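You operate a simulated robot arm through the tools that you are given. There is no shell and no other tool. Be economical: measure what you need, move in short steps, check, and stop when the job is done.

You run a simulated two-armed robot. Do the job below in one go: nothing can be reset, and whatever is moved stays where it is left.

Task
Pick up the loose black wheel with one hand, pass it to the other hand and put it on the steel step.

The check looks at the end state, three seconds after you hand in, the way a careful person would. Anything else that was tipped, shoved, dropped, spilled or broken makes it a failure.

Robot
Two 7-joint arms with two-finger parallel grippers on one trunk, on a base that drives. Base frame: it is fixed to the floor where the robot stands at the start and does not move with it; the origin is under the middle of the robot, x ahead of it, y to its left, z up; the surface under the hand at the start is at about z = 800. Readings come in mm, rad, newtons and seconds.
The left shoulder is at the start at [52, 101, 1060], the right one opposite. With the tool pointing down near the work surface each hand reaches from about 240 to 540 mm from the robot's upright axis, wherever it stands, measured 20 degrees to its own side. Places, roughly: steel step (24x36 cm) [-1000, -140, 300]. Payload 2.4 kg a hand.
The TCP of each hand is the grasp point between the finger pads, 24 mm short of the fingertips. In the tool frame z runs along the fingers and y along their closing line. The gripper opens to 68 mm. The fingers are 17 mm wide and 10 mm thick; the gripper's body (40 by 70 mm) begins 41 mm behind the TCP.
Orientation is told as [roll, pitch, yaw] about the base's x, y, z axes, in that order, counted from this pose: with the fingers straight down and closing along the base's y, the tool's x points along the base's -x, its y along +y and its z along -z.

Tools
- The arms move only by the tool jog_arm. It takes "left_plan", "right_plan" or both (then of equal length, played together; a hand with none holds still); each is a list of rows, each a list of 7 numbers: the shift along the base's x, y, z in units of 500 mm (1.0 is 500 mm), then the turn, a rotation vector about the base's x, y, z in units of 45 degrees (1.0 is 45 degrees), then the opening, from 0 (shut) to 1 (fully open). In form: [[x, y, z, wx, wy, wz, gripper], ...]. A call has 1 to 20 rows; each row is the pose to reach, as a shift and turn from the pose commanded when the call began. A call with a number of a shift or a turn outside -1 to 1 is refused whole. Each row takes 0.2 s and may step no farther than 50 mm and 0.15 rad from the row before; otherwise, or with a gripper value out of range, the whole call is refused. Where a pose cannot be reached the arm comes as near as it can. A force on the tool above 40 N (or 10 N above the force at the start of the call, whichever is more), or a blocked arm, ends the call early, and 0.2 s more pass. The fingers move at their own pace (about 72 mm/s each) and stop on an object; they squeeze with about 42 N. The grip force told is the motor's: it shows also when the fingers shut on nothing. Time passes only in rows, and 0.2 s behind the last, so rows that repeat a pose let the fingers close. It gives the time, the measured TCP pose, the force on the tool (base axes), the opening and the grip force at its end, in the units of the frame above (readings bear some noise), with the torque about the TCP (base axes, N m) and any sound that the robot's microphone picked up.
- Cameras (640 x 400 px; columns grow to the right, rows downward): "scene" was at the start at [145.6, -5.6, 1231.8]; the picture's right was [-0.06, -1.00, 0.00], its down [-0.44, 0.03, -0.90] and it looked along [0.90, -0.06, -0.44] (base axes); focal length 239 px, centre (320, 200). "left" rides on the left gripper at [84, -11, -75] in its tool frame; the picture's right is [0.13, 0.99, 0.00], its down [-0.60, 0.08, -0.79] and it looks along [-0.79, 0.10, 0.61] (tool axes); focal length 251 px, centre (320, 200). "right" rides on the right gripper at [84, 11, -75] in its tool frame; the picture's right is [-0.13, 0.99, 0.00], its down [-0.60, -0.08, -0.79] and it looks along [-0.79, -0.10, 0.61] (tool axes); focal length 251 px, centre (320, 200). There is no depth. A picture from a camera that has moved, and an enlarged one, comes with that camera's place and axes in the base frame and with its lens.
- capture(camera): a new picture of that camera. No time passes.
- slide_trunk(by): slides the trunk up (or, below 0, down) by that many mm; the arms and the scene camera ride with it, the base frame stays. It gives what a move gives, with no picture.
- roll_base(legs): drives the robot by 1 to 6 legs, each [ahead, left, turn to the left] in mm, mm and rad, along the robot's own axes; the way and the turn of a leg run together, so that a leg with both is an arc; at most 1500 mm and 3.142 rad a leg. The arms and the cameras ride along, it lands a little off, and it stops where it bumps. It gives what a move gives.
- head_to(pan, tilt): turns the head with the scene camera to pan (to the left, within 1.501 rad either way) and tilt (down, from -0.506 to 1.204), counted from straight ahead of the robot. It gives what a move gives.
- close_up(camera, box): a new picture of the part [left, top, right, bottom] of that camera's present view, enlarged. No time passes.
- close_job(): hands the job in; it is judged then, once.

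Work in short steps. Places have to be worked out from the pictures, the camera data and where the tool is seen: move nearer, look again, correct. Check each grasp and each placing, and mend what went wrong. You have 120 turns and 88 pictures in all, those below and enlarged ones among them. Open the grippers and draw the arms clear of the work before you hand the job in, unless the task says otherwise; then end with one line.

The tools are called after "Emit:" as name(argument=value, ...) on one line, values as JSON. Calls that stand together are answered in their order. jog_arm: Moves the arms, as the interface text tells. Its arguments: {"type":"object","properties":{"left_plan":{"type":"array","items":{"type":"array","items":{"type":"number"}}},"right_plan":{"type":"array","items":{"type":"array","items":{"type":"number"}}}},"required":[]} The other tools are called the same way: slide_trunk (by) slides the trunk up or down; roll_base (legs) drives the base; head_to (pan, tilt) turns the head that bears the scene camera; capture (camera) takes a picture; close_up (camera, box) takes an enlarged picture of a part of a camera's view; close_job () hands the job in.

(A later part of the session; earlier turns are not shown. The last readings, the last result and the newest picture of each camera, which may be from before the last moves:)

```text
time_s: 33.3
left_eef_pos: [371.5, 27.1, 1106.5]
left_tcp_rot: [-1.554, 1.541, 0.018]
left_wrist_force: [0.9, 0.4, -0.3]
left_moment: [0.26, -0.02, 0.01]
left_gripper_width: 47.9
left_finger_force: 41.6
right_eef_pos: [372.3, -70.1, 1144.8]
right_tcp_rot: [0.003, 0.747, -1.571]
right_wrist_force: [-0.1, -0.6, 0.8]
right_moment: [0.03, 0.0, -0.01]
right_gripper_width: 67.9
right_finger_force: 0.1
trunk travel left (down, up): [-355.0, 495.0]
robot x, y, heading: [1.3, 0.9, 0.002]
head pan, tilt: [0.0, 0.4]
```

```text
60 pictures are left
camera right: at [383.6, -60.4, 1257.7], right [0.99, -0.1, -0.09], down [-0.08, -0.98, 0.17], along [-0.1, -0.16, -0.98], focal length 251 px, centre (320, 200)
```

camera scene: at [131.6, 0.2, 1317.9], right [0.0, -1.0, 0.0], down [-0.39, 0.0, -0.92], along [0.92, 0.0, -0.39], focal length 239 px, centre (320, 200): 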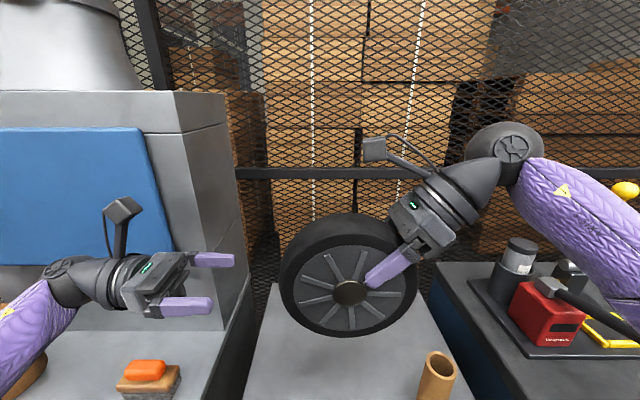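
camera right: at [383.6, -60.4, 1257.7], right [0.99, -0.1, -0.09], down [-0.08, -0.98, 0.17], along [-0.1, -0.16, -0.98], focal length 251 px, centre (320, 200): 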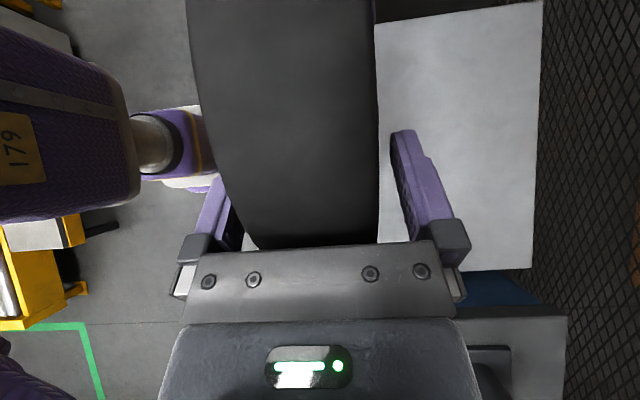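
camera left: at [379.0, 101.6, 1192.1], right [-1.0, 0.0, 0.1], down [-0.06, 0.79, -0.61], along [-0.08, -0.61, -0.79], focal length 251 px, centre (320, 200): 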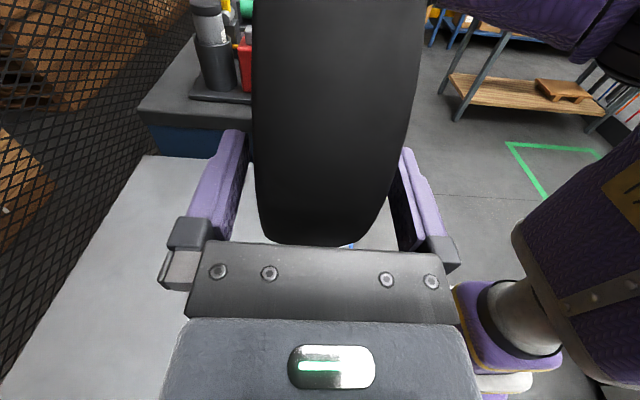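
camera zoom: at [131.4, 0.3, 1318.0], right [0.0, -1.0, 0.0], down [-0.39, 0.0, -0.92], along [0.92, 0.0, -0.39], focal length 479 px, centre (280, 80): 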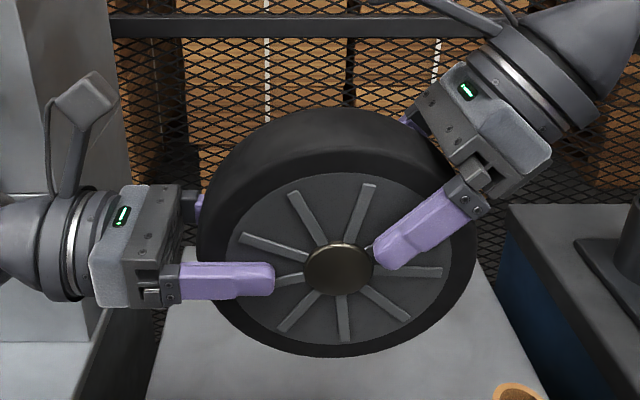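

The left hand carries the wheel alone (0.26 N·m, steady). Withdraw the right hand along its axis.

Emit:
jog_arm(right_plan=[[0, -0.03, 0.032, 0, 0, 0, 1], [0, -0.07, 0.075, 0, 0, 0, 1], [0, -0.11, 0.118, 0, 0, 0, 1], [0, -0.15, 0.16, 0, 0, 0, 1], [0, -0.2, 0.18, 0, 0, 0, 1]])

Emit:
jog_arm(right_plan=[[0, 0, 0, -0.17, 0, 0, 1], [0, -0.03, 0, -0.34, 0, 0, 1], [0, -0.06, 0, -0.51, 0, 0, 1], [0, -0.09, 0, -0.68, 0, 0, 1], [0, -0.12, 0, -0.85, 0, 0, 1], [0, -0.14, 0, -0.95, 0, 0, 1]])

Emit:
capture(camera="scene")

```text
time_s: 34.5
left_eef_pos: [371.1, 25.5, 1106.4]
left_tcp_rot: [-1.563, 1.541, 0.007]
left_wrist_force: [-0.1, -0.1, 0.0]
left_moment: [0.26, 0.02, 0.01]
left_gripper_width: 47.9
left_finger_force: 41.6
right_eef_pos: [372.8, -170.7, 1235.1]
right_tcp_rot: [0.005, 0.746, -1.569]
right_wrist_force: [-0.8, 0.5, 0.0]
right_moment: [-0.02, -0.02, -0.02]
right_gripper_width: 67.9
right_finger_force: 0.1
trunk travel left (down, up): [-355.0, 495.0]
robot x, y, heading: [-0.2, -0.1, 0.002]
head pan, tilt: [0.0, 0.4]
```

```text
time_s: 35.9
left_eef_pos: [370.2, 26.6, 1106.6]
left_tcp_rot: [-1.568, 1.539, 0.004]
left_wrist_force: [0.3, 0.0, -0.4]
left_moment: [0.28, 0.02, -0.01]
left_gripper_width: 48.0
left_finger_force: 42.1
right_eef_pos: [372.2, -240.7, 1235.7]
right_tcp_rot: [0.002, 0.001, -1.57]
right_wrist_force: [0.2, 0.4, 0.7]
right_moment: [-0.02, 0.03, -0.01]
right_gripper_width: 68.0
right_finger_force: 0.1
trunk travel left (down, up): [-355.0, 495.0]
robot x, y, heading: [-0.5, -2.6, -0.004]
head pan, tilt: [0.0, 0.4]
```

```text
59 pictures are left
camera scene: at [131.4, 0.3, 1318.0], right [0.0, -1.0, 0.0], down [-0.39, 0.0, -0.92], along [0.92, 0.0, -0.39], focal length 239 px, centre (320, 200)
```

scene: 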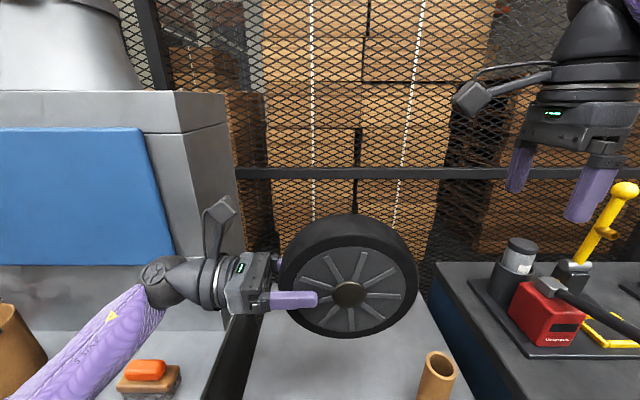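

Right hand is clear. Before driving, I pull both hands in and look to either side.

Emit:
jog_arm(left_plan=[[-0.02, 0, 0.06, 0, 0, 0, 0], [-0.05, 0, 0.12, 0, 0, 0, 0], [-0.08, 0.01, 0.16, 0, 0, 0, 0], [-0.1, 0.02, 0.16, 0, 0, 0, 0]], right_plan=[[-0.03, 0, 0, 0, 0, 0, 1], [-0.06, 0, 0, 0, 0, 0, 1], [-0.09, 0, 0, 0, 0, 0, 1], [-0.12, 0, 0, 0, 0, 0, 1]])

Emit:
head_to(pan=-1.5, tilt=0.5)

Emit:
capture(camera="scene")

Emit:
head_to(pan=1.5, tilt=0.5)

Emit:
capture(camera="scene")

```text
time_s: 36.9
left_eef_pos: [320.9, 36.3, 1187.5]
left_tcp_rot: [-1.572, 1.541, -0.002]
left_wrist_force: [-0.1, 0.6, -5.6]
left_moment: [0.27, 0.03, 0.0]
left_gripper_width: 47.6
left_finger_force: 42.2
right_eef_pos: [313.4, -240.1, 1235.2]
right_tcp_rot: [0.0, 0.001, -1.572]
right_wrist_force: [-0.3, 0.1, 0.0]
right_moment: [0.01, -0.01, -0.05]
right_gripper_width: 67.9
right_finger_force: 0.1
trunk travel left (down, up): [-355.0, 495.0]
robot x, y, heading: [0.8, -0.4, 0.001]
head pan, tilt: [0.0, 0.4]
```

```text
time_s: 38.5
left_eef_pos: [320.4, 36.7, 1186.0]
left_tcp_rot: [-1.567, 1.539, 0.002]
left_wrist_force: [0.2, 0.8, -4.2]
left_moment: [0.24, 0.0, -0.01]
left_gripper_width: 47.7
left_finger_force: 41.7
right_eef_pos: [312.5, -238.8, 1235.4]
right_tcp_rot: [0.002, 0.001, -1.57]
right_wrist_force: [-0.1, 0.5, 0.5]
right_moment: [0.02, 0.01, -0.03]
right_gripper_width: 68.2
right_finger_force: 0.1
trunk travel left (down, up): [-355.0, 495.0]
robot x, y, heading: [-1.9, -1.4, 0.001]
head pan, tilt: [-1.499, 0.499]
```

```text
58 pictures are left
camera scene: at [45.3, -90.5, 1308.9], right [-1.0, -0.07, 0.0], down [-0.04, 0.48, -0.88], along [0.06, -0.88, -0.48], focal length 239 px, centre (320, 200)
```

scene: 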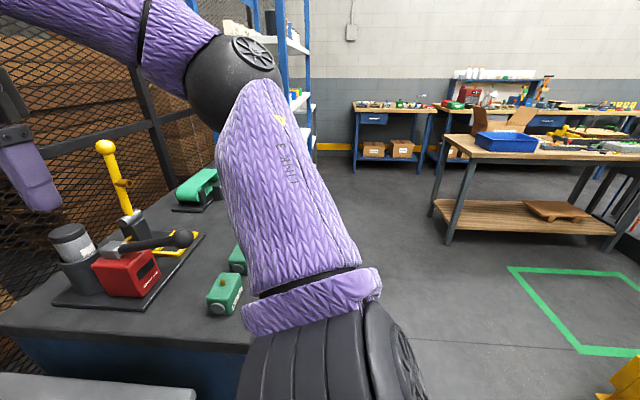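

```text
time_s: 41.1
left_eef_pos: [320.8, 36.4, 1187.3]
left_tcp_rot: [-1.567, 1.539, 0.003]
left_wrist_force: [0.6, 1.2, -3.9]
left_moment: [0.26, -0.04, 0.02]
left_gripper_width: 47.5
left_finger_force: 41.8
right_eef_pos: [312.7, -239.3, 1235.1]
right_tcp_rot: [0.003, 0.003, -1.571]
right_wrist_force: [0.4, 0.0, 0.8]
right_moment: [0.04, -0.03, 0.01]
right_gripper_width: 68.0
right_finger_force: 0.0
trunk travel left (down, up): [-355.0, 495.0]
robot x, y, heading: [-1.7, -1.6, -0.003]
head pan, tilt: [1.499, 0.499]
```

```text
57 pictures are left
camera scene: at [45.2, 91.0, 1308.9], right [1.0, -0.07, 0.0], down [-0.03, -0.48, -0.88], along [0.06, 0.88, -0.48], focal length 239 px, centre (320, 200)
```

scene: 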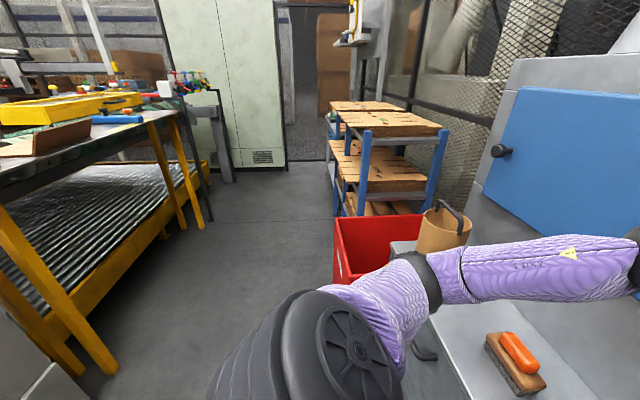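

The space behind looks open. I back off 250 mm first so the arms clear the benches when turning.

Emit:
roll_base(legs=[[-250, 0, 0]])

Emit:
head_to(pan=-1.5, tilt=0.8)

Emit:
capture(camera="scene")

```text
time_s: 42.9
left_eef_pos: [71.2, 35.9, 1187.2]
left_tcp_rot: [-1.57, 1.54, 0.002]
left_wrist_force: [0.3, -0.5, -5.3]
left_moment: [0.27, -0.01, -0.05]
left_gripper_width: 47.7
left_finger_force: 42.0
right_eef_pos: [64.6, -239.7, 1235.1]
right_tcp_rot: [0.001, 0.002, -1.571]
right_wrist_force: [-0.5, -0.4, 0.1]
right_moment: [-0.01, 0.0, 0.03]
right_gripper_width: 68.0
right_finger_force: 0.0
trunk travel left (down, up): [-355.0, 495.0]
robot x, y, heading: [-248.1, 0.5, -0.002]
head pan, tilt: [1.499, 0.499]
```

```text
time_s: 45.5
left_eef_pos: [72.8, 37.2, 1188.0]
left_tcp_rot: [-1.564, 1.539, 0.005]
left_wrist_force: [-0.1, 0.3, -4.2]
left_moment: [0.29, 0.03, 0.0]
left_gripper_width: 47.7
left_finger_force: 41.9
right_eef_pos: [65.9, -239.5, 1235.5]
right_tcp_rot: [0.001, 0.002, -1.571]
right_wrist_force: [0.3, 0.6, -0.5]
right_moment: [-0.02, -0.01, 0.0]
right_gripper_width: 68.0
right_finger_force: 0.0
trunk travel left (down, up): [-355.0, 495.0]
robot x, y, heading: [-245.0, -2.3, -0.004]
head pan, tilt: [-1.499, 0.799]
```

```text
56 pictures are left
camera scene: at [-203.8, -80.2, 1282.9], right [-1.0, -0.07, 0.0], down [-0.05, 0.72, -0.7], along [0.05, -0.7, -0.72], focal length 239 px, centre (320, 200)
```

scene: 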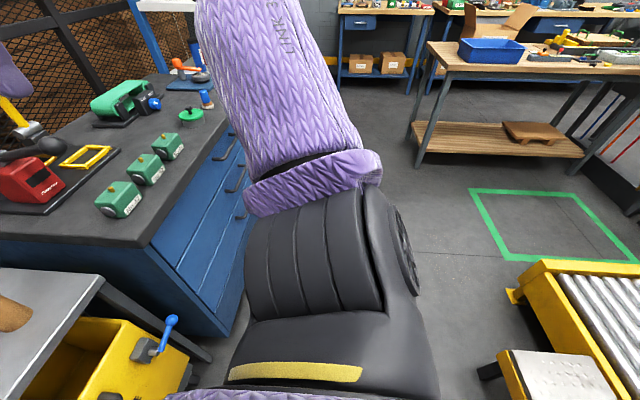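

The steel step is visible behind-right, beside the yellow roller conveyor. I turn the robot around in place (arms are well above everything nearby), then look.

Emit:
roll_base(legs=[[0, 0, 1.57], [0, 0, 1.57]])

Emit:
head_to(pan=0, tilt=0.75)

Emit:
capture(camera="scene")

```text
time_s: 53.5
left_eef_pos: [-570.2, -32.1, 1187.4]
left_tcp_rot: [-1.566, 1.538, 3.134]
left_wrist_force: [0.4, 0.2, -4.6]
left_moment: [-0.28, 0.02, -0.01]
left_gripper_width: 47.7
left_finger_force: 42.2
right_eef_pos: [-558.6, 243.8, 1235.5]
right_tcp_rot: [0.002, 0.003, 1.558]
right_wrist_force: [0.6, -0.1, -0.1]
right_moment: [0.0, -0.06, -0.03]
right_gripper_width: 67.9
right_finger_force: 0.1
trunk travel left (down, up): [-355.0, 495.0]
robot x, y, heading: [-246.9, -2.4, 3.127]
head pan, tilt: [-1.499, 0.799]
```

```text
time_s: 55.1
left_eef_pos: [-570.5, -34.3, 1187.2]
left_tcp_rot: [-1.563, 1.542, 3.138]
left_wrist_force: [-0.3, 0.1, -4.3]
left_moment: [-0.24, 0.02, -0.02]
left_gripper_width: 47.6
left_finger_force: 42.0
right_eef_pos: [-558.9, 244.3, 1235.5]
right_tcp_rot: [0.002, 0.002, 1.558]
right_wrist_force: [-0.1, 0.2, -0.5]
right_moment: [-0.04, -0.01, 0.0]
right_gripper_width: 68.0
right_finger_force: 0.1
trunk travel left (down, up): [-355.0, 495.0]
robot x, y, heading: [-247.6, -0.1, 3.126]
head pan, tilt: [0.0, 0.75]
```

```text
55 pictures are left
camera scene: at [-369.9, 2.0, 1286.9], right [0.01, 1.0, 0.0], down [0.68, -0.01, -0.73], along [-0.73, 0.01, -0.68], focal length 239 px, centre (320, 200)
```

scene: 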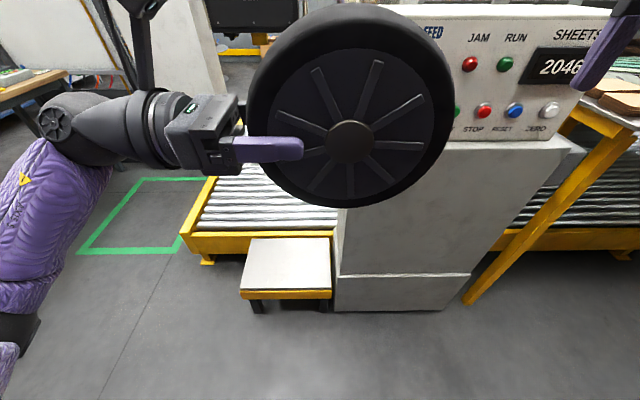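

Step top spans about x -1120..-880, y -320..+40 at z≈300, with a control cabinet to its right (y > 60) whose console juts out. I turn the left hand to point down (wheel hanging below), move it left, and pull the right hand in.

Emit:
jog_arm(left_plan=[[0, -0.03, 0, -0.16, 0, 0, 0], [0, -0.06, 0, -0.32, 0, 0, 0], [0, -0.1, 0, -0.48, 0, 0, 0], [0, -0.13, 0, -0.64, 0, 0, 0], [0, -0.16, 0, -0.8, 0, 0, 0], [0, -0.2, 0, -0.96, 0, 0, 0]], right_plan=[[0.02, 0, -0.01, 0, 0, -0.16, 1], [0.04, 0, -0.02, 0, 0, -0.32, 1], [0.06, 0, -0.03, 0, 0, -0.48, 1], [0.07, 0, -0.04, 0, 0, -0.64, 1], [0.08, 0, -0.05, 0, 0, -0.8, 1], [0.08, 0, -0.06, 0, 0, -0.96, 1]])

Emit:
jog_arm(left_plan=[[0, 0, 0, -0.16, 0, 0, 0], [0, 0, 0, -0.32, 0, 0, 0], [0, 0, 0, -0.48, 0, 0, 0], [0, 0, 0, -0.64, 0, 0, 0], [0, 0, 0, -0.8, 0, 0, 0], [0, 0, 0, -0.99, 0, 0, 0]], right_plan=[[0.0, 0, 0, 0, 0, 0.16, 1], [0.0, 0, 0, 0, 0, 0.32, 1], [0.0, 0, 0, 0, 0, 0.48, 1], [0.0, 0, 0, 0, 0, 0.64, 1], [0.0, 0, 0, 0, 0, 0.8, 1], [0.0, 0, 0, 0, 0, 0.96, 1]])

Emit:
capture(camera="scene")

```text
time_s: 56.5
left_eef_pos: [-567.5, -131.9, 1186.5]
left_tcp_rot: [-0.018, 0.814, -1.614]
left_wrist_force: [1.5, -1.1, -4.3]
left_moment: [-0.21, 0.02, 0.01]
left_gripper_width: 48.0
left_finger_force: 42.0
right_eef_pos: [-518.7, 242.7, 1205.2]
right_tcp_rot: [0.005, 0.002, 0.802]
right_wrist_force: [0.6, 0.2, -1.2]
right_moment: [0.0, -0.01, -0.01]
right_gripper_width: 67.8
right_finger_force: 0.1
trunk travel left (down, up): [-355.0, 495.0]
robot x, y, heading: [-249.0, -0.8, 3.127]
head pan, tilt: [0.0, 0.75]
```

```text
time_s: 57.9
left_eef_pos: [-569.9, -131.8, 1186.7]
left_tcp_rot: [0.013, 0.038, -1.602]
left_wrist_force: [-0.1, -0.3, -5.6]
left_moment: [0.0, -0.03, -0.03]
left_gripper_width: 47.7
left_finger_force: 41.3
right_eef_pos: [-517.6, 242.9, 1205.4]
right_tcp_rot: [0.003, 0.001, 1.561]
right_wrist_force: [-0.4, 0.2, -0.1]
right_moment: [-0.02, 0.01, -0.03]
right_gripper_width: 68.0
right_finger_force: 0.1
trunk travel left (down, up): [-355.0, 495.0]
robot x, y, heading: [-251.1, -3.0, 3.131]
head pan, tilt: [0.0, 0.75]
```

```text
54 pictures are left
camera scene: at [-369.8, 2.1, 1286.9], right [0.01, 1.0, 0.0], down [0.68, -0.01, -0.73], along [-0.73, 0.01, -0.68], focal length 239 px, centre (320, 200)
```

scene: 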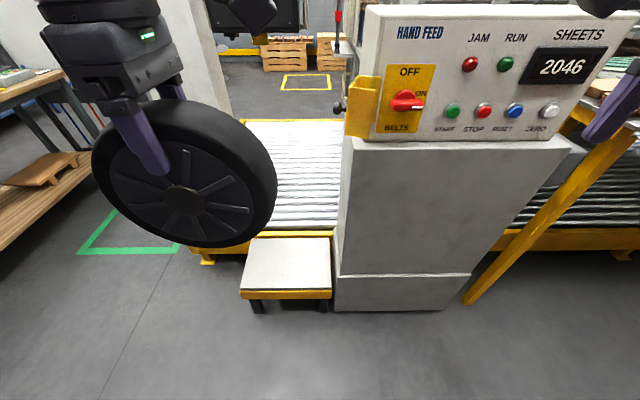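

Wheel hangs below the left hand at y≈-132, in line with the step's middle. I tuck the right hand 40 mm closer and lower it, then drive forward 320 mm.

Emit:
jog_arm(right_plan=[[0.03, 0, -0.02, 0, 0, 0, 1], [0.06, 0, -0.04, 0, 0, 0, 1], [0.08, 0, -0.06, 0, 0, 0, 1]])

Emit:
roll_base(legs=[[200, 0, 0]])

Emit:
capture(camera="scene")

Emit:
capture(camera="right")

```text
time_s: 58.7
left_eef_pos: [-569.9, -132.5, 1187.1]
left_tcp_rot: [0.012, 0.039, -1.602]
left_wrist_force: [0.4, 0.3, -4.7]
left_moment: [-0.04, 0.01, -0.01]
left_gripper_width: 47.6
left_finger_force: 42.1
right_eef_pos: [-477.7, 243.3, 1175.5]
right_tcp_rot: [0.003, 0.003, 1.557]
right_wrist_force: [-1.1, -0.6, 0.5]
right_moment: [-0.02, -0.01, -0.03]
right_gripper_width: 68.2
right_finger_force: 0.1
trunk travel left (down, up): [-355.0, 495.0]
robot x, y, heading: [-247.7, 1.9, 3.131]
head pan, tilt: [0.0, 0.75]
```

```text
time_s: 60.3
left_eef_pos: [-768.6, -130.7, 1185.6]
left_tcp_rot: [0.012, 0.039, -1.605]
left_wrist_force: [-0.3, 1.0, -4.7]
left_moment: [-0.04, 0.01, 0.09]
left_gripper_width: 47.9
left_finger_force: 41.8
right_eef_pos: [-676.3, 246.6, 1174.8]
right_tcp_rot: [0.001, 0.002, 1.555]
right_wrist_force: [0.8, 0.7, -0.6]
right_moment: [-0.02, -0.02, 0.01]
right_gripper_width: 68.0
right_finger_force: 0.2
trunk travel left (down, up): [-355.0, 495.0]
robot x, y, heading: [-444.7, 2.2, 3.128]
head pan, tilt: [0.0, 0.75]
```

```text
53 pictures are left
camera scene: at [-569.2, 4.7, 1286.8], right [0.01, 1.0, 0.0], down [0.68, -0.01, -0.73], along [-0.73, 0.01, -0.68], focal length 239 px, centre (320, 200)
```

scene: 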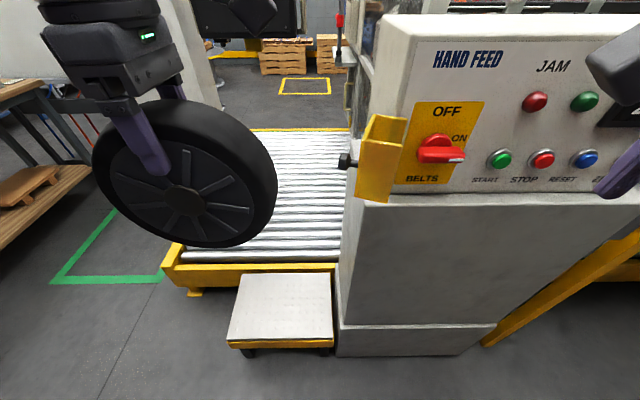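

```text
52 pictures are left
camera right: at [-688.4, 161.9, 1251.1], right [-0.99, 0.14, 0.0], down [0.09, 0.6, 0.79], along [0.11, 0.78, -0.61], focal length 251 px, centre (320, 200)
```

right: 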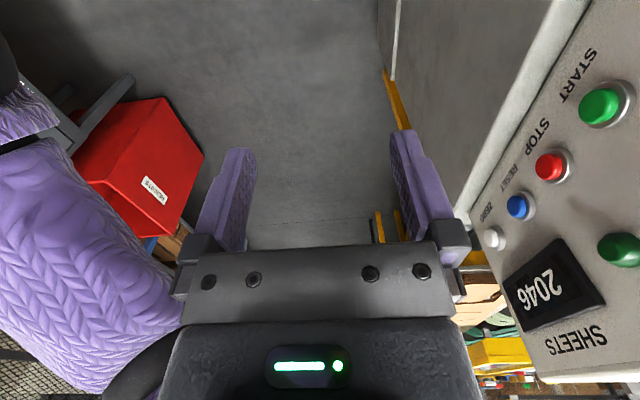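

START button triangulates to [-904, 309, 1065], so the console face is near x -880; the right hand keeps a ≥60 mm gap if I drive 95 mm more. Do that.

Emit:
roll_base(legs=[[95, 0, 0]])

Emit:
capture(camera="left")

Emit:
capture(camera="scene")

```text
time_s: 61.4
left_eef_pos: [-862.8, -127.8, 1186.7]
left_tcp_rot: [0.013, 0.041, -1.601]
left_wrist_force: [-0.2, 0.3, -4.5]
left_moment: [-0.01, 0.01, 0.02]
left_gripper_width: 47.7
left_finger_force: 41.8
right_eef_pos: [-770.7, 247.0, 1176.0]
right_tcp_rot: [0.001, 0.001, 1.558]
right_wrist_force: [-0.1, -0.1, -0.5]
right_moment: [0.02, -0.02, 0.02]
right_gripper_width: 68.2
right_finger_force: 0.1
trunk travel left (down, up): [-355.0, 495.0]
robot x, y, heading: [-538.0, 6.8, 3.122]
head pan, tilt: [0.0, 0.75]
```

```text
51 pictures are left
camera left: at [-872.5, -46.9, 1265.9], right [1.0, 0.1, 0.02], down [0.05, -0.64, 0.77], along [0.09, -0.77, -0.64], focal length 251 px, centre (320, 200)
```

left: 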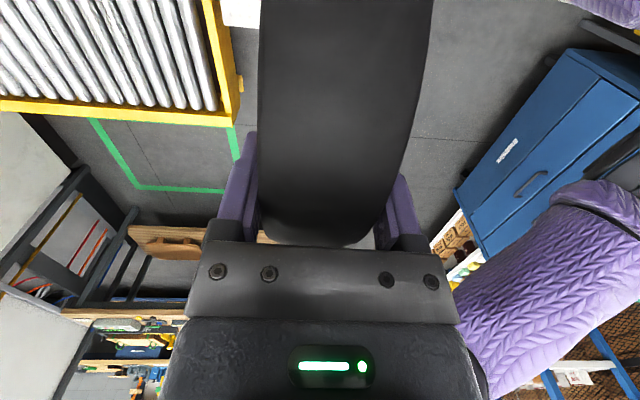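

```text
50 pictures are left
camera scene: at [-663.4, 6.0, 1286.8], right [0.01, 1.0, 0.0], down [0.68, -0.01, -0.73], along [-0.73, 0.01, -0.68], focal length 239 px, centre (320, 200)
```

scene: 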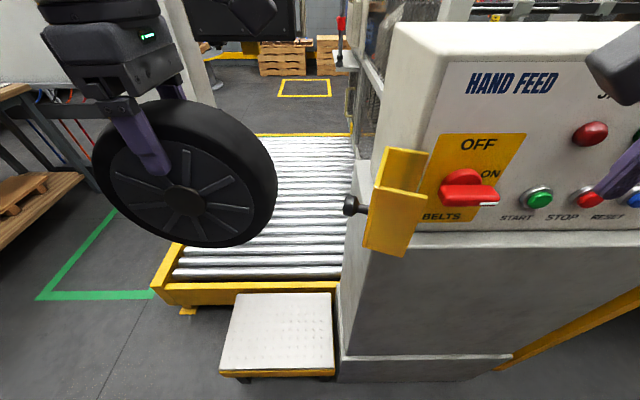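

Everything is clear by about 50 mm or more (wheel's right edge at y≈-46; knob near y≈+55). Lower the trunk all the way (355 mm).

Emit:
slide_trunk(by=-355)

Emit:
capture(camera="scene")

```text
time_s: 64.9
left_eef_pos: [-852.6, -120.7, 835.9]
left_tcp_rot: [-0.004, 0.046, -1.631]
left_wrist_force: [-0.7, -0.8, -4.3]
left_moment: [-0.01, 0.04, -0.01]
left_gripper_width: 47.8
left_finger_force: 42.0
right_eef_pos: [-812.7, 255.6, 778.4]
right_tcp_rot: [-0.226, -0.008, 1.536]
right_wrist_force: [0.1, 0.7, 0.1]
right_moment: [0.0, 0.0, 0.01]
right_gripper_width: 68.0
right_finger_force: 0.1
trunk travel left (down, up): [0.0, 850.0]
robot x, y, heading: [-538.5, 8.5, 3.096]
head pan, tilt: [0.0, 0.75]
```

```text
49 pictures are left
camera scene: at [-748.3, 12.2, 925.9], right [0.04, 1.0, 0.01], down [0.67, -0.02, -0.74], along [-0.74, 0.04, -0.67], focal length 239 px, centre (320, 200)
```

scene: 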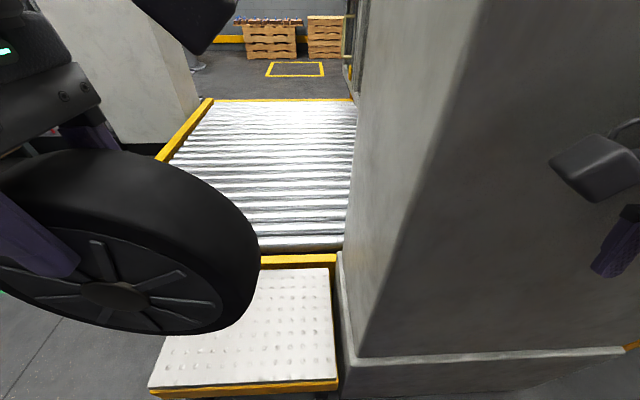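

The base heading shifted by 0.026 rad and the right hand tilted during the slide, so the right arm may have touched something. I look right.

Emit:
head_to(pan=-0.9, tilt=0.1)

Emit:
capture(camera="scene")

Emit:
capture(camera="right")

```text
time_s: 66.1
left_eef_pos: [-853.6, -119.1, 836.1]
left_tcp_rot: [-0.003, 0.045, -1.633]
left_wrist_force: [-0.2, -1.4, -5.2]
left_moment: [-0.05, -0.01, -0.02]
left_gripper_width: 47.9
left_finger_force: 42.7
right_eef_pos: [-812.9, 255.6, 777.4]
right_tcp_rot: [-0.229, -0.009, 1.535]
right_wrist_force: [-0.5, -0.1, -0.1]
right_moment: [0.03, -0.02, -0.02]
right_gripper_width: 68.1
right_finger_force: 0.0
trunk travel left (down, up): [0.0, 850.0]
robot x, y, heading: [-538.1, 7.5, 3.092]
head pan, tilt: [-0.901, 0.099]
```

```text
48 pictures are left
camera scene: at [-712.5, 82.6, 986.9], right [0.81, 0.59, -0.01], down [0.04, -0.07, -1.0], along [-0.59, 0.81, -0.08], focal length 239 px, centre (320, 200)
```

scene: 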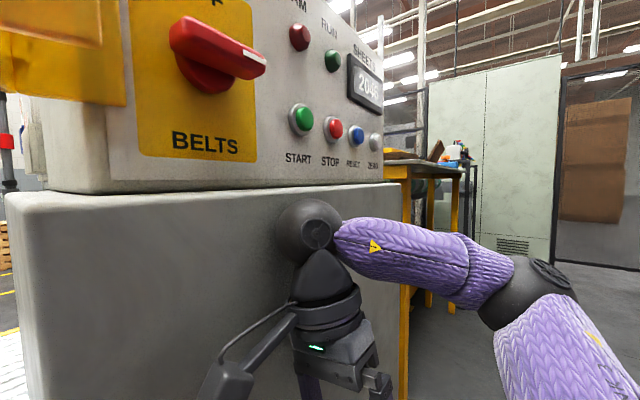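

```text
47 pictures are left
camera right: at [-843.5, 171.9, 848.0], right [-0.96, 0.17, -0.22], down [-0.08, 0.6, 0.8], along [0.27, 0.78, -0.56], focal length 251 px, centre (320, 200)
```

right: 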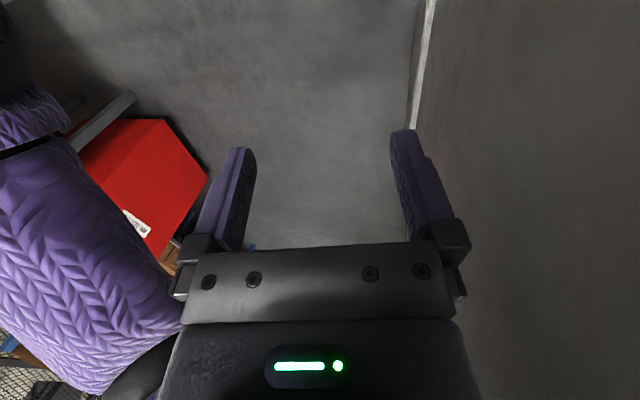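

The right wrist had come against the pedestal's front (trunk leans forward as it goes down); nothing appears displaced. I back off 70 mm and restore the heading.

Emit:
roll_base(legs=[[-70, 0, 0.04]])

Emit:
capture(camera="scene")

```text
time_s: 67.1
left_eef_pos: [-786.3, -141.4, 831.4]
left_tcp_rot: [0.012, 0.042, -1.562]
left_wrist_force: [0.4, 0.1, -4.3]
left_moment: [-0.01, 0.02, -0.01]
left_gripper_width: 47.9
left_finger_force: 42.4
right_eef_pos: [-772.4, 236.0, 771.4]
right_tcp_rot: [-0.25, 0.002, 1.596]
right_wrist_force: [0.1, 0.3, -0.8]
right_moment: [-0.02, -0.01, 0.0]
right_gripper_width: 68.0
right_finger_force: 0.0
trunk travel left (down, up): [0.0, 850.0]
robot x, y, heading: [-471.7, 8.1, -3.112]
head pan, tilt: [-0.901, 0.099]
```

```text
46 pictures are left
camera scene: at [-669.9, 71.2, 981.1], right [0.77, 0.64, 0.0], down [0.06, -0.08, -0.99], along [-0.64, 0.76, -0.1], focal length 239 px, centre (320, 200)
```

scene: 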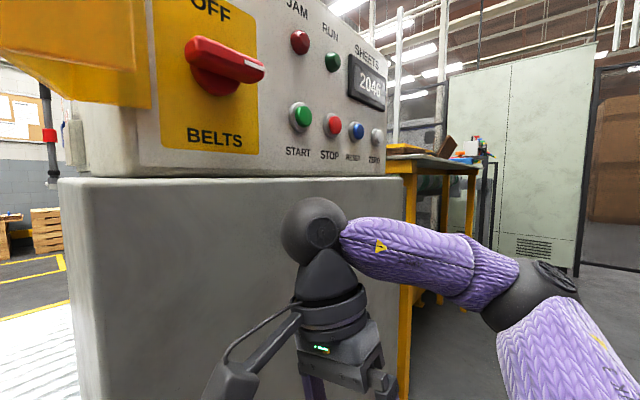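

Now pull the right hand back and level it, away from the pedestal.

Emit:
jog_arm(right_plan=[[0.03, 0, 0, 0, 0.11, 0, 1], [0.06, 0, 0, 0, 0.22, 0, 1], [0.09, 0, 0, 0, 0.32, 0, 1], [0.12, 0, 0, 0, 0.32, 0, 1]])

Emit:
capture(camera="scene")

Emit:
head_to(pan=0.2, tilt=0.75)

Emit:
capture(camera="scene")

```text
time_s: 68.1
left_eef_pos: [-787.1, -141.2, 830.8]
left_tcp_rot: [0.014, 0.041, -1.562]
left_wrist_force: [0.3, 0.1, -3.8]
left_moment: [-0.04, 0.0, 0.07]
left_gripper_width: 47.9
left_finger_force: 42.3
right_eef_pos: [-715.4, 226.7, 765.1]
right_tcp_rot: [0.001, -0.002, 1.597]
right_wrist_force: [0.8, 0.1, -0.5]
right_moment: [0.02, 0.0, 0.02]
right_gripper_width: 68.0
right_finger_force: 0.1
right hand out of reach, approached as far as the arm can: row 2, 3, 4
trunk travel left (down, up): [0.0, 850.0]
robot x, y, heading: [-472.8, 3.6, -3.117]
head pan, tilt: [-0.901, 0.099]
```

```text
45 pictures are left
camera scene: at [-669.8, 71.2, 981.2], right [0.77, 0.64, 0.0], down [0.06, -0.08, -0.99], along [-0.64, 0.76, -0.1], focal length 239 px, centre (320, 200)
```

scene: 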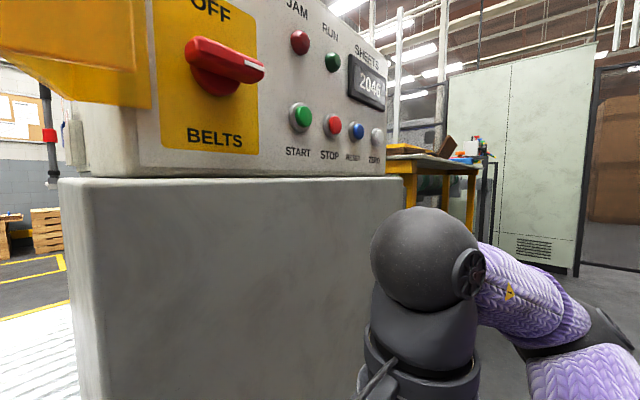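

```text
time_s: 69.4
left_eef_pos: [-786.1, -140.0, 832.1]
left_tcp_rot: [0.013, 0.04, -1.562]
left_wrist_force: [-0.2, 1.1, -3.7]
left_moment: [0.01, 0.02, 0.0]
left_gripper_width: 47.8
left_finger_force: 42.0
right_eef_pos: [-715.1, 225.6, 765.6]
right_tcp_rot: [0.0, -0.006, 1.597]
right_wrist_force: [-0.3, 0.5, 0.3]
right_moment: [-0.04, 0.05, 0.05]
right_gripper_width: 67.8
right_finger_force: 0.1
trunk travel left (down, up): [0.0, 850.0]
robot x, y, heading: [-471.5, 2.3, -3.117]
head pan, tilt: [0.201, 0.75]
```

```text
44 pictures are left
camera scene: at [-691.5, -18.0, 922.2], right [-0.22, 0.97, 0.0], down [0.66, 0.15, -0.73], along [-0.71, -0.16, -0.68], focal length 239 px, centre (320, 200)
```

scene: 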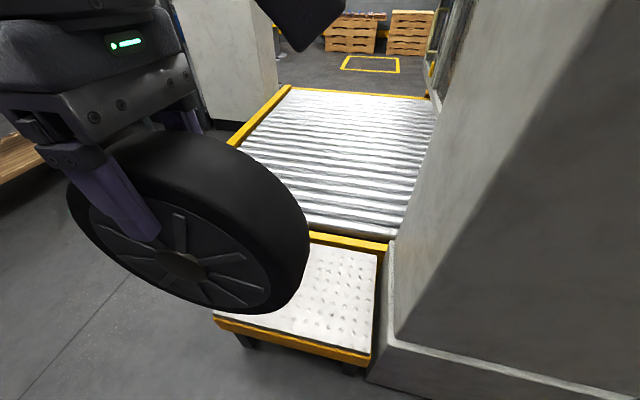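

Right arm is now clear. Step top measured x -1115..-870, y -332..+60. I extend the left hand forward to x≈-965, then lower to z≈630 and check.

Emit:
jog_arm(left_plan=[[-0.07, 0, 0, 0, 0, 0, 0], [-0.14, 0, -0.02, 0, 0, 0, 0], [-0.21, 0, -0.06, 0, 0, 0, 0], [-0.28, 0, -0.11, 0, 0, 0, 0], [-0.33, 0, -0.17, -0.02, 0, 0, 0], [-0.356, 0, -0.24, -0.05, 0, 0, 0], [-0.356, 0, -0.32, -0.05, 0, 0, 0], [-0.356, 0, -0.4, -0.05, 0, 0, 0]])

Emit:
capture(camera="scene")

Emit:
capture(camera="left")

```text
time_s: 71.2
left_eef_pos: [-965.0, -139.8, 630.6]
left_tcp_rot: [0.011, -0.001, -1.561]
left_wrist_force: [1.0, 0.0, -3.8]
left_moment: [-0.04, 0.01, -0.01]
left_gripper_width: 48.0
left_finger_force: 41.5
right_eef_pos: [-715.5, 225.7, 765.5]
right_tcp_rot: [0.0, -0.005, 1.596]
right_wrist_force: [-0.4, 0.0, 0.4]
right_moment: [0.02, 0.01, -0.01]
right_gripper_width: 68.1
right_finger_force: 0.1
trunk travel left (down, up): [0.0, 850.0]
robot x, y, heading: [-469.0, 8.3, -3.113]
head pan, tilt: [0.201, 0.75]
```

```text
43 pictures are left
camera scene: at [-691.5, -18.0, 922.2], right [-0.23, 0.97, 0.0], down [0.66, 0.15, -0.73], along [-0.71, -0.16, -0.68], focal length 239 px, centre (320, 200)
```

scene: 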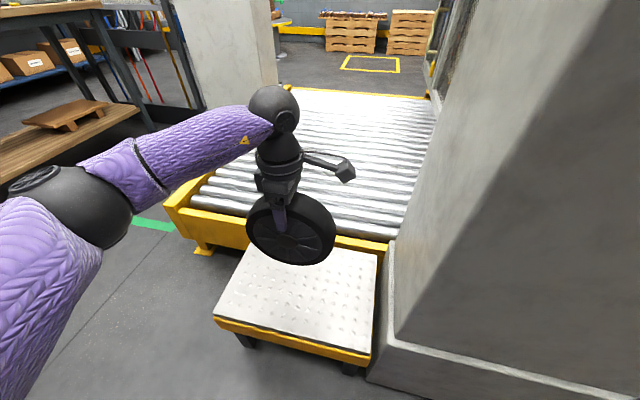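

```text
42 pictures are left
camera left: at [-977.3, -56.8, 707.1], right [0.99, 0.14, 0.01], down [0.07, -0.6, 0.79], along [0.12, -0.79, -0.61], focal length 251 px, centre (320, 200)
```

left: 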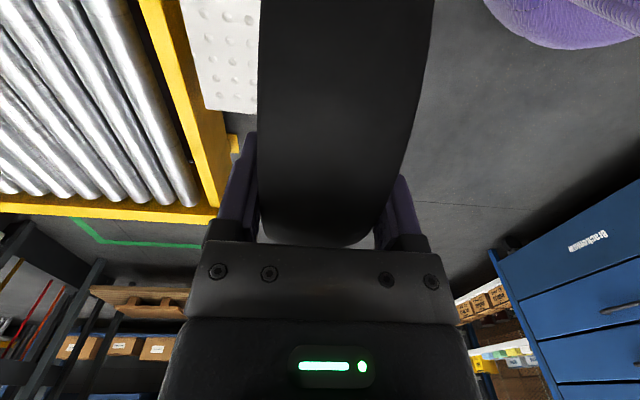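

Reach is fine and the wheel hangs straight above the step. Lower to z≈465 (wheel bottom ≈ 323) and nudge to x -980.

Emit:
jog_arm(left_plan=[[-0.01, 0, -0.06, 0, 0, 0, 0], [-0.02, 0, -0.12, 0, 0, 0, 0], [-0.03, 0, -0.18, 0, 0, 0, 0], [-0.03, 0, -0.24, 0, 0, 0, 0], [-0.03, 0, -0.29, 0, 0, 0, 0], [-0.03, 0, -0.33, 0, 0, 0, 0]])

Emit:
capture(camera="scene")

```text
time_s: 72.6
left_eef_pos: [-980.1, -140.5, 466.2]
left_tcp_rot: [0.013, -0.001, -1.565]
left_wrist_force: [-0.3, -0.5, -5.1]
left_moment: [-0.04, -0.02, 0.02]
left_gripper_width: 47.9
left_finger_force: 42.0
right_eef_pos: [-715.7, 226.3, 766.0]
right_tcp_rot: [0.001, -0.006, 1.598]
right_wrist_force: [-0.5, -0.2, -0.2]
right_moment: [0.0, 0.01, -0.02]
right_gripper_width: 68.2
right_finger_force: 0.0
trunk travel left (down, up): [0.0, 850.0]
robot x, y, heading: [-468.4, 6.7, -3.113]
head pan, tilt: [0.201, 0.75]
```

```text
41 pictures are left
camera scene: at [-691.5, -18.0, 922.2], right [-0.23, 0.97, 0.0], down [0.67, 0.15, -0.73], along [-0.71, -0.16, -0.68], focal length 239 px, centre (320, 200)
```

scene: 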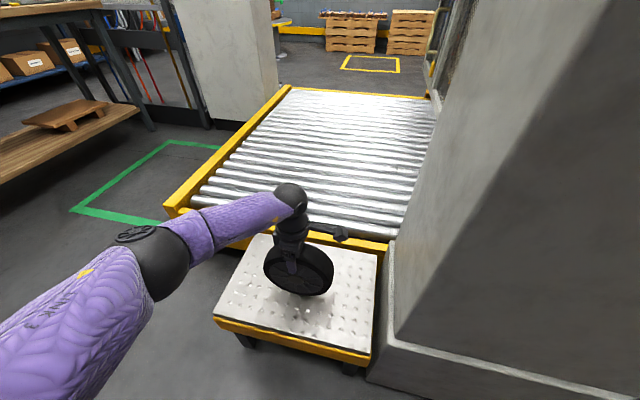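

Lower gently 16 mm in 4 mm rows, watching the force.

Emit:
jog_arm(left_plan=[[0, 0, -0.008, 0, 0, 0, 0], [0, 0, -0.016, 0, 0, 0, 0], [0, 0, -0.024, 0, 0, 0, 0], [0, 0, -0.032, 0, 0, 0, 0]])

Emit:
close_up(camera="scene", box=[210, 180, 390, 350])

```text
time_s: 73.6
left_eef_pos: [-978.7, -140.9, 450.0]
left_tcp_rot: [0.012, 0.0, -1.562]
left_wrist_force: [-0.2, 0.0, -3.9]
left_moment: [-0.05, 0.03, 0.0]
left_gripper_width: 47.8
left_finger_force: 41.7
right_eef_pos: [-714.5, 226.7, 765.8]
right_tcp_rot: [0.0, -0.005, 1.597]
right_wrist_force: [-0.2, -0.5, 0.2]
right_moment: [0.02, 0.03, -0.02]
right_gripper_width: 68.0
right_finger_force: 0.0
trunk travel left (down, up): [0.0, 850.0]
robot x, y, heading: [-471.2, 5.5, -3.118]
head pan, tilt: [0.201, 0.75]
```

```text
2.35 times, centred on (300, 265) of scene
camera zoom: at [-691.6, -18.0, 922.1], right [-0.23, 0.97, 0.0], down [0.67, 0.15, -0.73], along [-0.71, -0.16, -0.68], focal length 563 px, centre (367, 47)
```

zoom: 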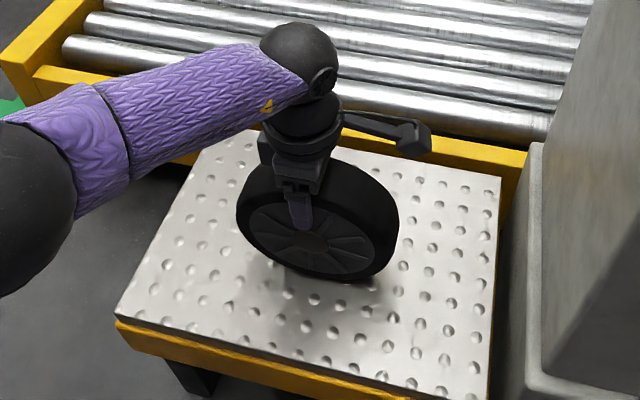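

No contact yet, nearly there. Continue in 2 mm rows.

Emit:
jog_arm(left_plan=[[0, 0, -0.004, 0, 0, 0, 0], [0, 0, -0.008, 0, 0, 0, 0], [0, 0, -0.012, 0, 0, 0, 0], [0, 0, -0.016, 0, 0, 0, 0]])

```text
time_s: 74.6
left_eef_pos: [-979.4, -141.0, 446.0]
left_tcp_rot: [0.008, 0.002, -1.562]
left_wrist_force: [8.5, -0.8, 25.1]
left_moment: [0.02, -0.44, -0.01]
left_gripper_width: 47.8
left_finger_force: 42.1
right_eef_pos: [-713.9, 226.6, 766.5]
right_tcp_rot: [0.002, -0.004, 1.596]
right_wrist_force: [0.1, -0.2, -0.1]
right_moment: [0.0, -0.01, 0.02]
right_gripper_width: 68.2
right_finger_force: 0.0
trunk travel left (down, up): [0.0, 850.0]
robot x, y, heading: [-470.6, 3.6, -3.115]
head pan, tilt: [0.201, 0.75]
```

Contact (about 30 N pressed). I back the command up 3.5 mm to relieve it and read the force.

Emit:
jog_arm(left_plan=[[0, 0, 0.004, 0, 0, 0, 0], [0, 0, 0.007, 0, 0, 0, 0]])

```text
time_s: 75.2
left_eef_pos: [-980.0, -142.2, 445.1]
left_tcp_rot: [0.013, 0.0, -1.563]
left_wrist_force: [-3.9, 1.5, 0.8]
left_moment: [0.16, 0.79, -0.01]
left_gripper_width: 47.8
left_finger_force: 41.9
right_eef_pos: [-715.4, 228.0, 765.1]
right_tcp_rot: [0.0, -0.005, 1.597]
right_wrist_force: [0.1, 0.4, 0.8]
right_moment: [-0.01, -0.01, 0.03]
right_gripper_width: 68.0
right_finger_force: 0.0
trunk travel left (down, up): [0.0, 850.0]
robot x, y, heading: [-472.8, 2.1, -3.114]
head pan, tilt: [0.201, 0.75]
```

Weight now rests on the step. Open gradually and watch.

Emit:
jog_arm(left_plan=[[0, 0, 0, 0, 0, 0, 0.72], [0, 0, 0, 0, 0, 0, 0.76], [0, 0, 0, 0, 0, 0, 0.8], [0, 0, 0, 0, 0, 0, 0.85]])

Emit:
close_up(camera="scene", box=[210, 180, 390, 350])

Emit:
capture(camera="left")

```text
time_s: 76.2
left_eef_pos: [-979.1, -141.8, 446.5]
left_tcp_rot: [0.011, 0.0, -1.56]
left_wrist_force: [0.5, 0.4, 0.5]
left_moment: [-0.01, -0.02, 0.05]
left_gripper_width: 57.9
left_finger_force: 0.1
right_eef_pos: [-716.2, 226.4, 764.4]
right_tcp_rot: [0.0, -0.006, 1.596]
right_wrist_force: [0.4, -0.4, 0.1]
right_moment: [0.01, -0.01, 0.02]
right_gripper_width: 67.9
right_finger_force: 0.1
trunk travel left (down, up): [0.0, 850.0]
robot x, y, heading: [-469.3, 2.0, -3.114]
head pan, tilt: [0.201, 0.75]
```

```text
2.35 times, centred on (300, 265) of scene
camera zoom: at [-691.3, -18.0, 922.2], right [-0.23, 0.97, 0.0], down [0.66, 0.15, -0.73], along [-0.71, -0.16, -0.68], focal length 563 px, centre (367, 47)
```

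zoom: 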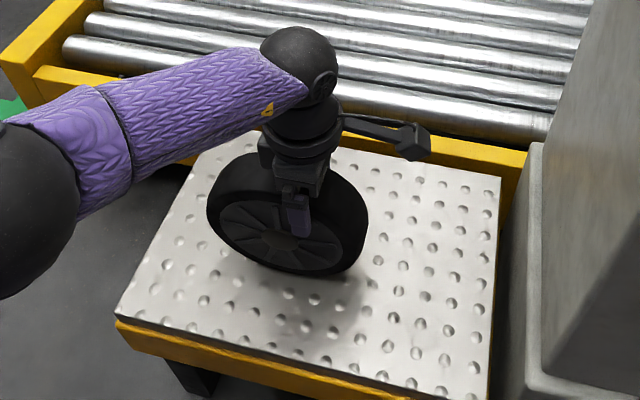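

```text
38 pictures are left
camera left: at [-992.2, -57.4, 522.6], right [0.99, 0.14, 0.01], down [0.07, -0.6, 0.79], along [0.12, -0.79, -0.61], focal length 251 px, centre (320, 200)
```

left: 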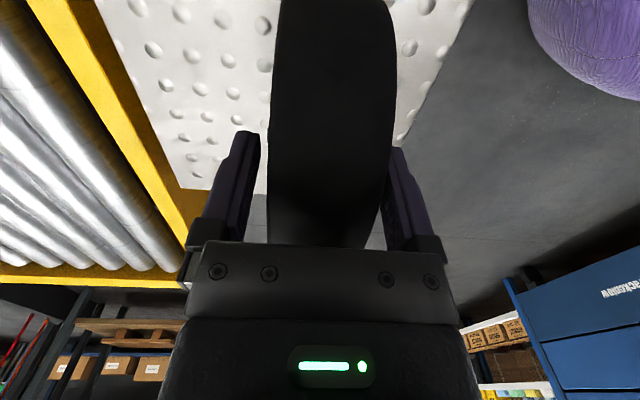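

The wheel has started to roll slowly towards -y. I close the gripper again at once to stop it.

Emit:
jog_arm(left_plan=[[0, 0, 0, 0, 0, 0, 0.5], [0, 0, 0, 0, 0, 0, 0], [0, 0, 0, 0, 0, 0, 0]])

Emit:
close_up(camera="scene", box=[210, 180, 390, 350])

```text
time_s: 77.0
left_eef_pos: [-978.8, -140.7, 446.5]
left_tcp_rot: [0.01, 0.001, -1.561]
left_wrist_force: [0.5, -0.7, 0.4]
left_moment: [-0.03, 0.02, -0.02]
left_gripper_width: 47.9
left_finger_force: 41.9
right_eef_pos: [-715.9, 226.7, 765.9]
right_tcp_rot: [0.001, -0.005, 1.599]
right_wrist_force: [0.8, -0.1, -0.8]
right_moment: [-0.02, -0.02, 0.02]
right_gripper_width: 68.4
right_finger_force: 0.1
trunk travel left (down, up): [0.0, 850.0]
robot x, y, heading: [-475.0, 3.7, -3.116]
head pan, tilt: [0.201, 0.75]
```

```text
2.35 times, centred on (300, 265) of scene
camera zoom: at [-691.2, -18.0, 922.3], right [-0.23, 0.97, 0.0], down [0.66, 0.15, -0.73], along [-0.71, -0.16, -0.68], focal length 563 px, centre (367, 47)
```

zoom: 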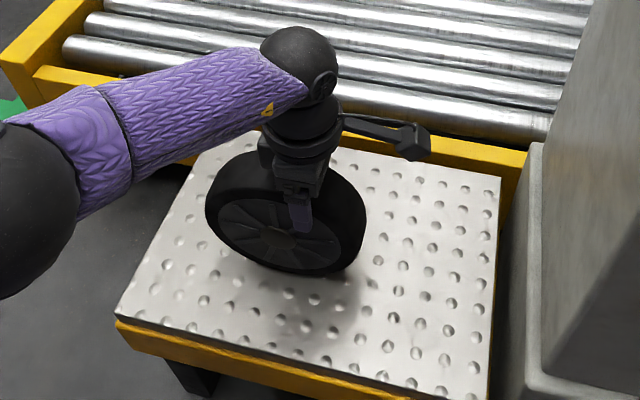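

It's caught again, on the step and with almost no residual force now. I release again just slightly, so I can re-grip, and watch whether it stays.

Emit:
jog_arm(left_plan=[[0, 0, 0, 0, 0, 0, 0.72], [0, 0, 0, 0, 0, 0, 0.74], [0, 0, 0, 0, 0, 0, 0.76]])

Emit:
close_up(camera="scene", box=[210, 180, 390, 350])

```text
time_s: 77.8
left_eef_pos: [-979.7, -141.0, 445.2]
left_tcp_rot: [0.012, 0.001, -1.563]
left_wrist_force: [0.2, 0.5, 0.1]
left_moment: [0.03, 0.0, 0.0]
left_gripper_width: 51.8
left_finger_force: 0.0
right_eef_pos: [-715.9, 225.4, 765.2]
right_tcp_rot: [0.0, -0.004, 1.597]
right_wrist_force: [1.4, 0.3, 0.2]
right_moment: [0.03, -0.03, -0.03]
right_gripper_width: 67.7
right_finger_force: 0.1
trunk travel left (down, up): [0.0, 850.0]
robot x, y, heading: [-473.7, 2.7, -3.116]
head pan, tilt: [0.201, 0.75]
```

```text
2.35 times, centred on (300, 265) of scene
camera zoom: at [-691.3, -18.0, 922.2], right [-0.23, 0.97, 0.0], down [0.66, 0.15, -0.73], along [-0.71, -0.16, -0.68], focal length 563 px, centre (367, 47)
```

zoom: 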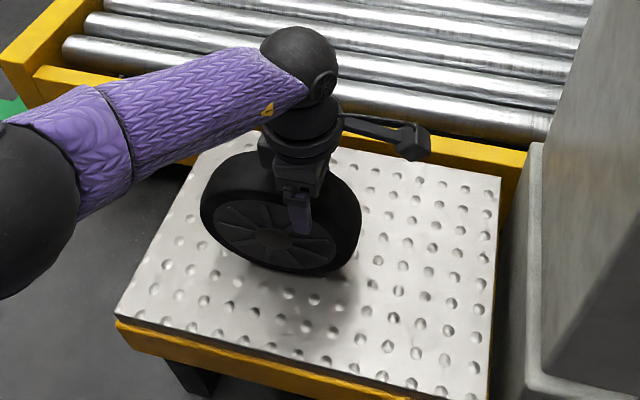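

It crept a few mm. I wait 1 s with the fingers loose and compare.

Emit:
jog_arm(left_plan=[[0, 0, 0, 0, 0, 0, 0.76], [0, 0, 0, 0, 0, 0, 0.76], [0, 0, 0, 0, 0, 0, 0.76], [0, 0, 0, 0, 0, 0, 0.76]])

Emit:
close_up(camera="scene", box=[210, 180, 390, 350])

```text
time_s: 78.8
left_eef_pos: [-978.9, -141.7, 446.5]
left_tcp_rot: [0.012, 0.0, -1.562]
left_wrist_force: [-0.1, -0.5, 0.5]
left_moment: [0.0, 0.0, 0.04]
left_gripper_width: 51.5
left_finger_force: 0.1
right_eef_pos: [-716.0, 227.4, 764.3]
right_tcp_rot: [0.0, -0.004, 1.597]
right_wrist_force: [-0.6, -0.7, 0.5]
right_moment: [0.01, 0.01, -0.02]
right_gripper_width: 67.8
right_finger_force: 0.1
trunk travel left (down, up): [0.0, 850.0]
robot x, y, heading: [-470.3, 3.9, -3.121]
head pan, tilt: [0.201, 0.75]
```

```text
2.35 times, centred on (300, 265) of scene
camera zoom: at [-691.3, -18.0, 922.2], right [-0.23, 0.97, 0.0], down [0.66, 0.15, -0.73], along [-0.71, -0.16, -0.68], focal length 563 px, centre (367, 47)
```

zoom: 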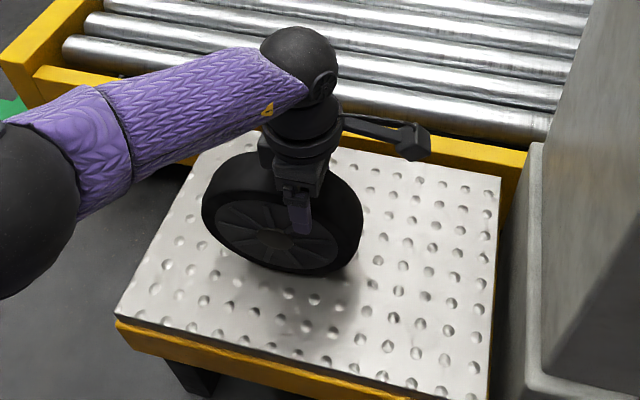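

It has settled (only rocking back ~1 mm), so it is now at rest. Open fully, wait, and check once more.

Emit:
jog_arm(left_plan=[[0, 0, 0, 0, 0, 0, 0.85], [0, 0, 0, 0, 0, 0, 1], [0, 0, 0, 0, 0, 0, 1], [0, 0, 0, 0, 0, 0, 1], [0, 0, 0, 0, 0, 0, 1], [0, 0, 0, 0, 0, 0, 1]])

Emit:
close_up(camera="scene", box=[210, 180, 390, 350])

Emit:
capture(camera="left")

```text
time_s: 80.2
left_eef_pos: [-979.9, -141.7, 446.2]
left_tcp_rot: [0.014, -0.001, -1.563]
left_wrist_force: [0.7, 0.5, 0.1]
left_moment: [-0.01, 0.02, 0.02]
left_gripper_width: 67.8
left_finger_force: 0.1
right_eef_pos: [-715.4, 225.9, 764.2]
right_tcp_rot: [0.001, -0.005, 1.598]
right_wrist_force: [0.6, 0.2, -0.5]
right_moment: [0.0, 0.03, -0.01]
right_gripper_width: 67.8
right_finger_force: 0.1
trunk travel left (down, up): [0.0, 850.0]
robot x, y, heading: [-471.6, 3.1, -3.113]
head pan, tilt: [0.201, 0.75]
```

```text
2.35 times, centred on (300, 265) of scene
camera zoom: at [-691.3, -18.0, 922.2], right [-0.23, 0.97, 0.0], down [0.66, 0.15, -0.73], along [-0.71, -0.16, -0.68], focal length 563 px, centre (367, 47)
```

zoom: 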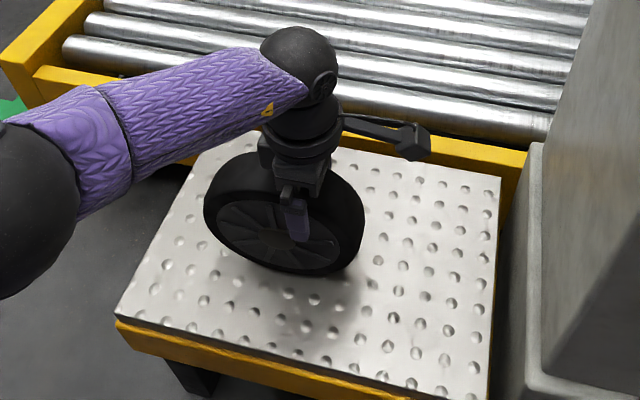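

```text
33 pictures are left
camera left: at [-992.2, -57.4, 522.6], right [0.99, 0.14, 0.01], down [0.07, -0.6, 0.79], along [0.12, -0.79, -0.61], focal length 251 px, centre (320, 200)
```

left: 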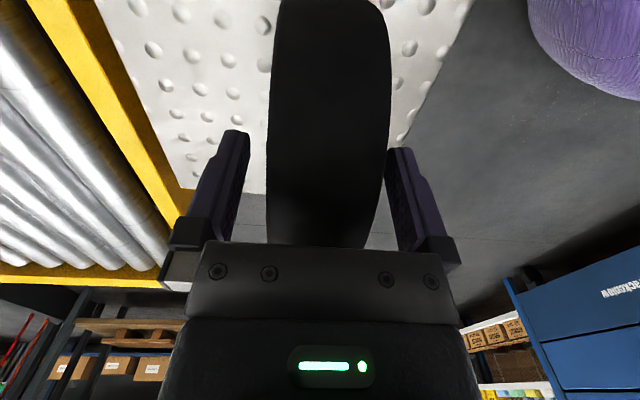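

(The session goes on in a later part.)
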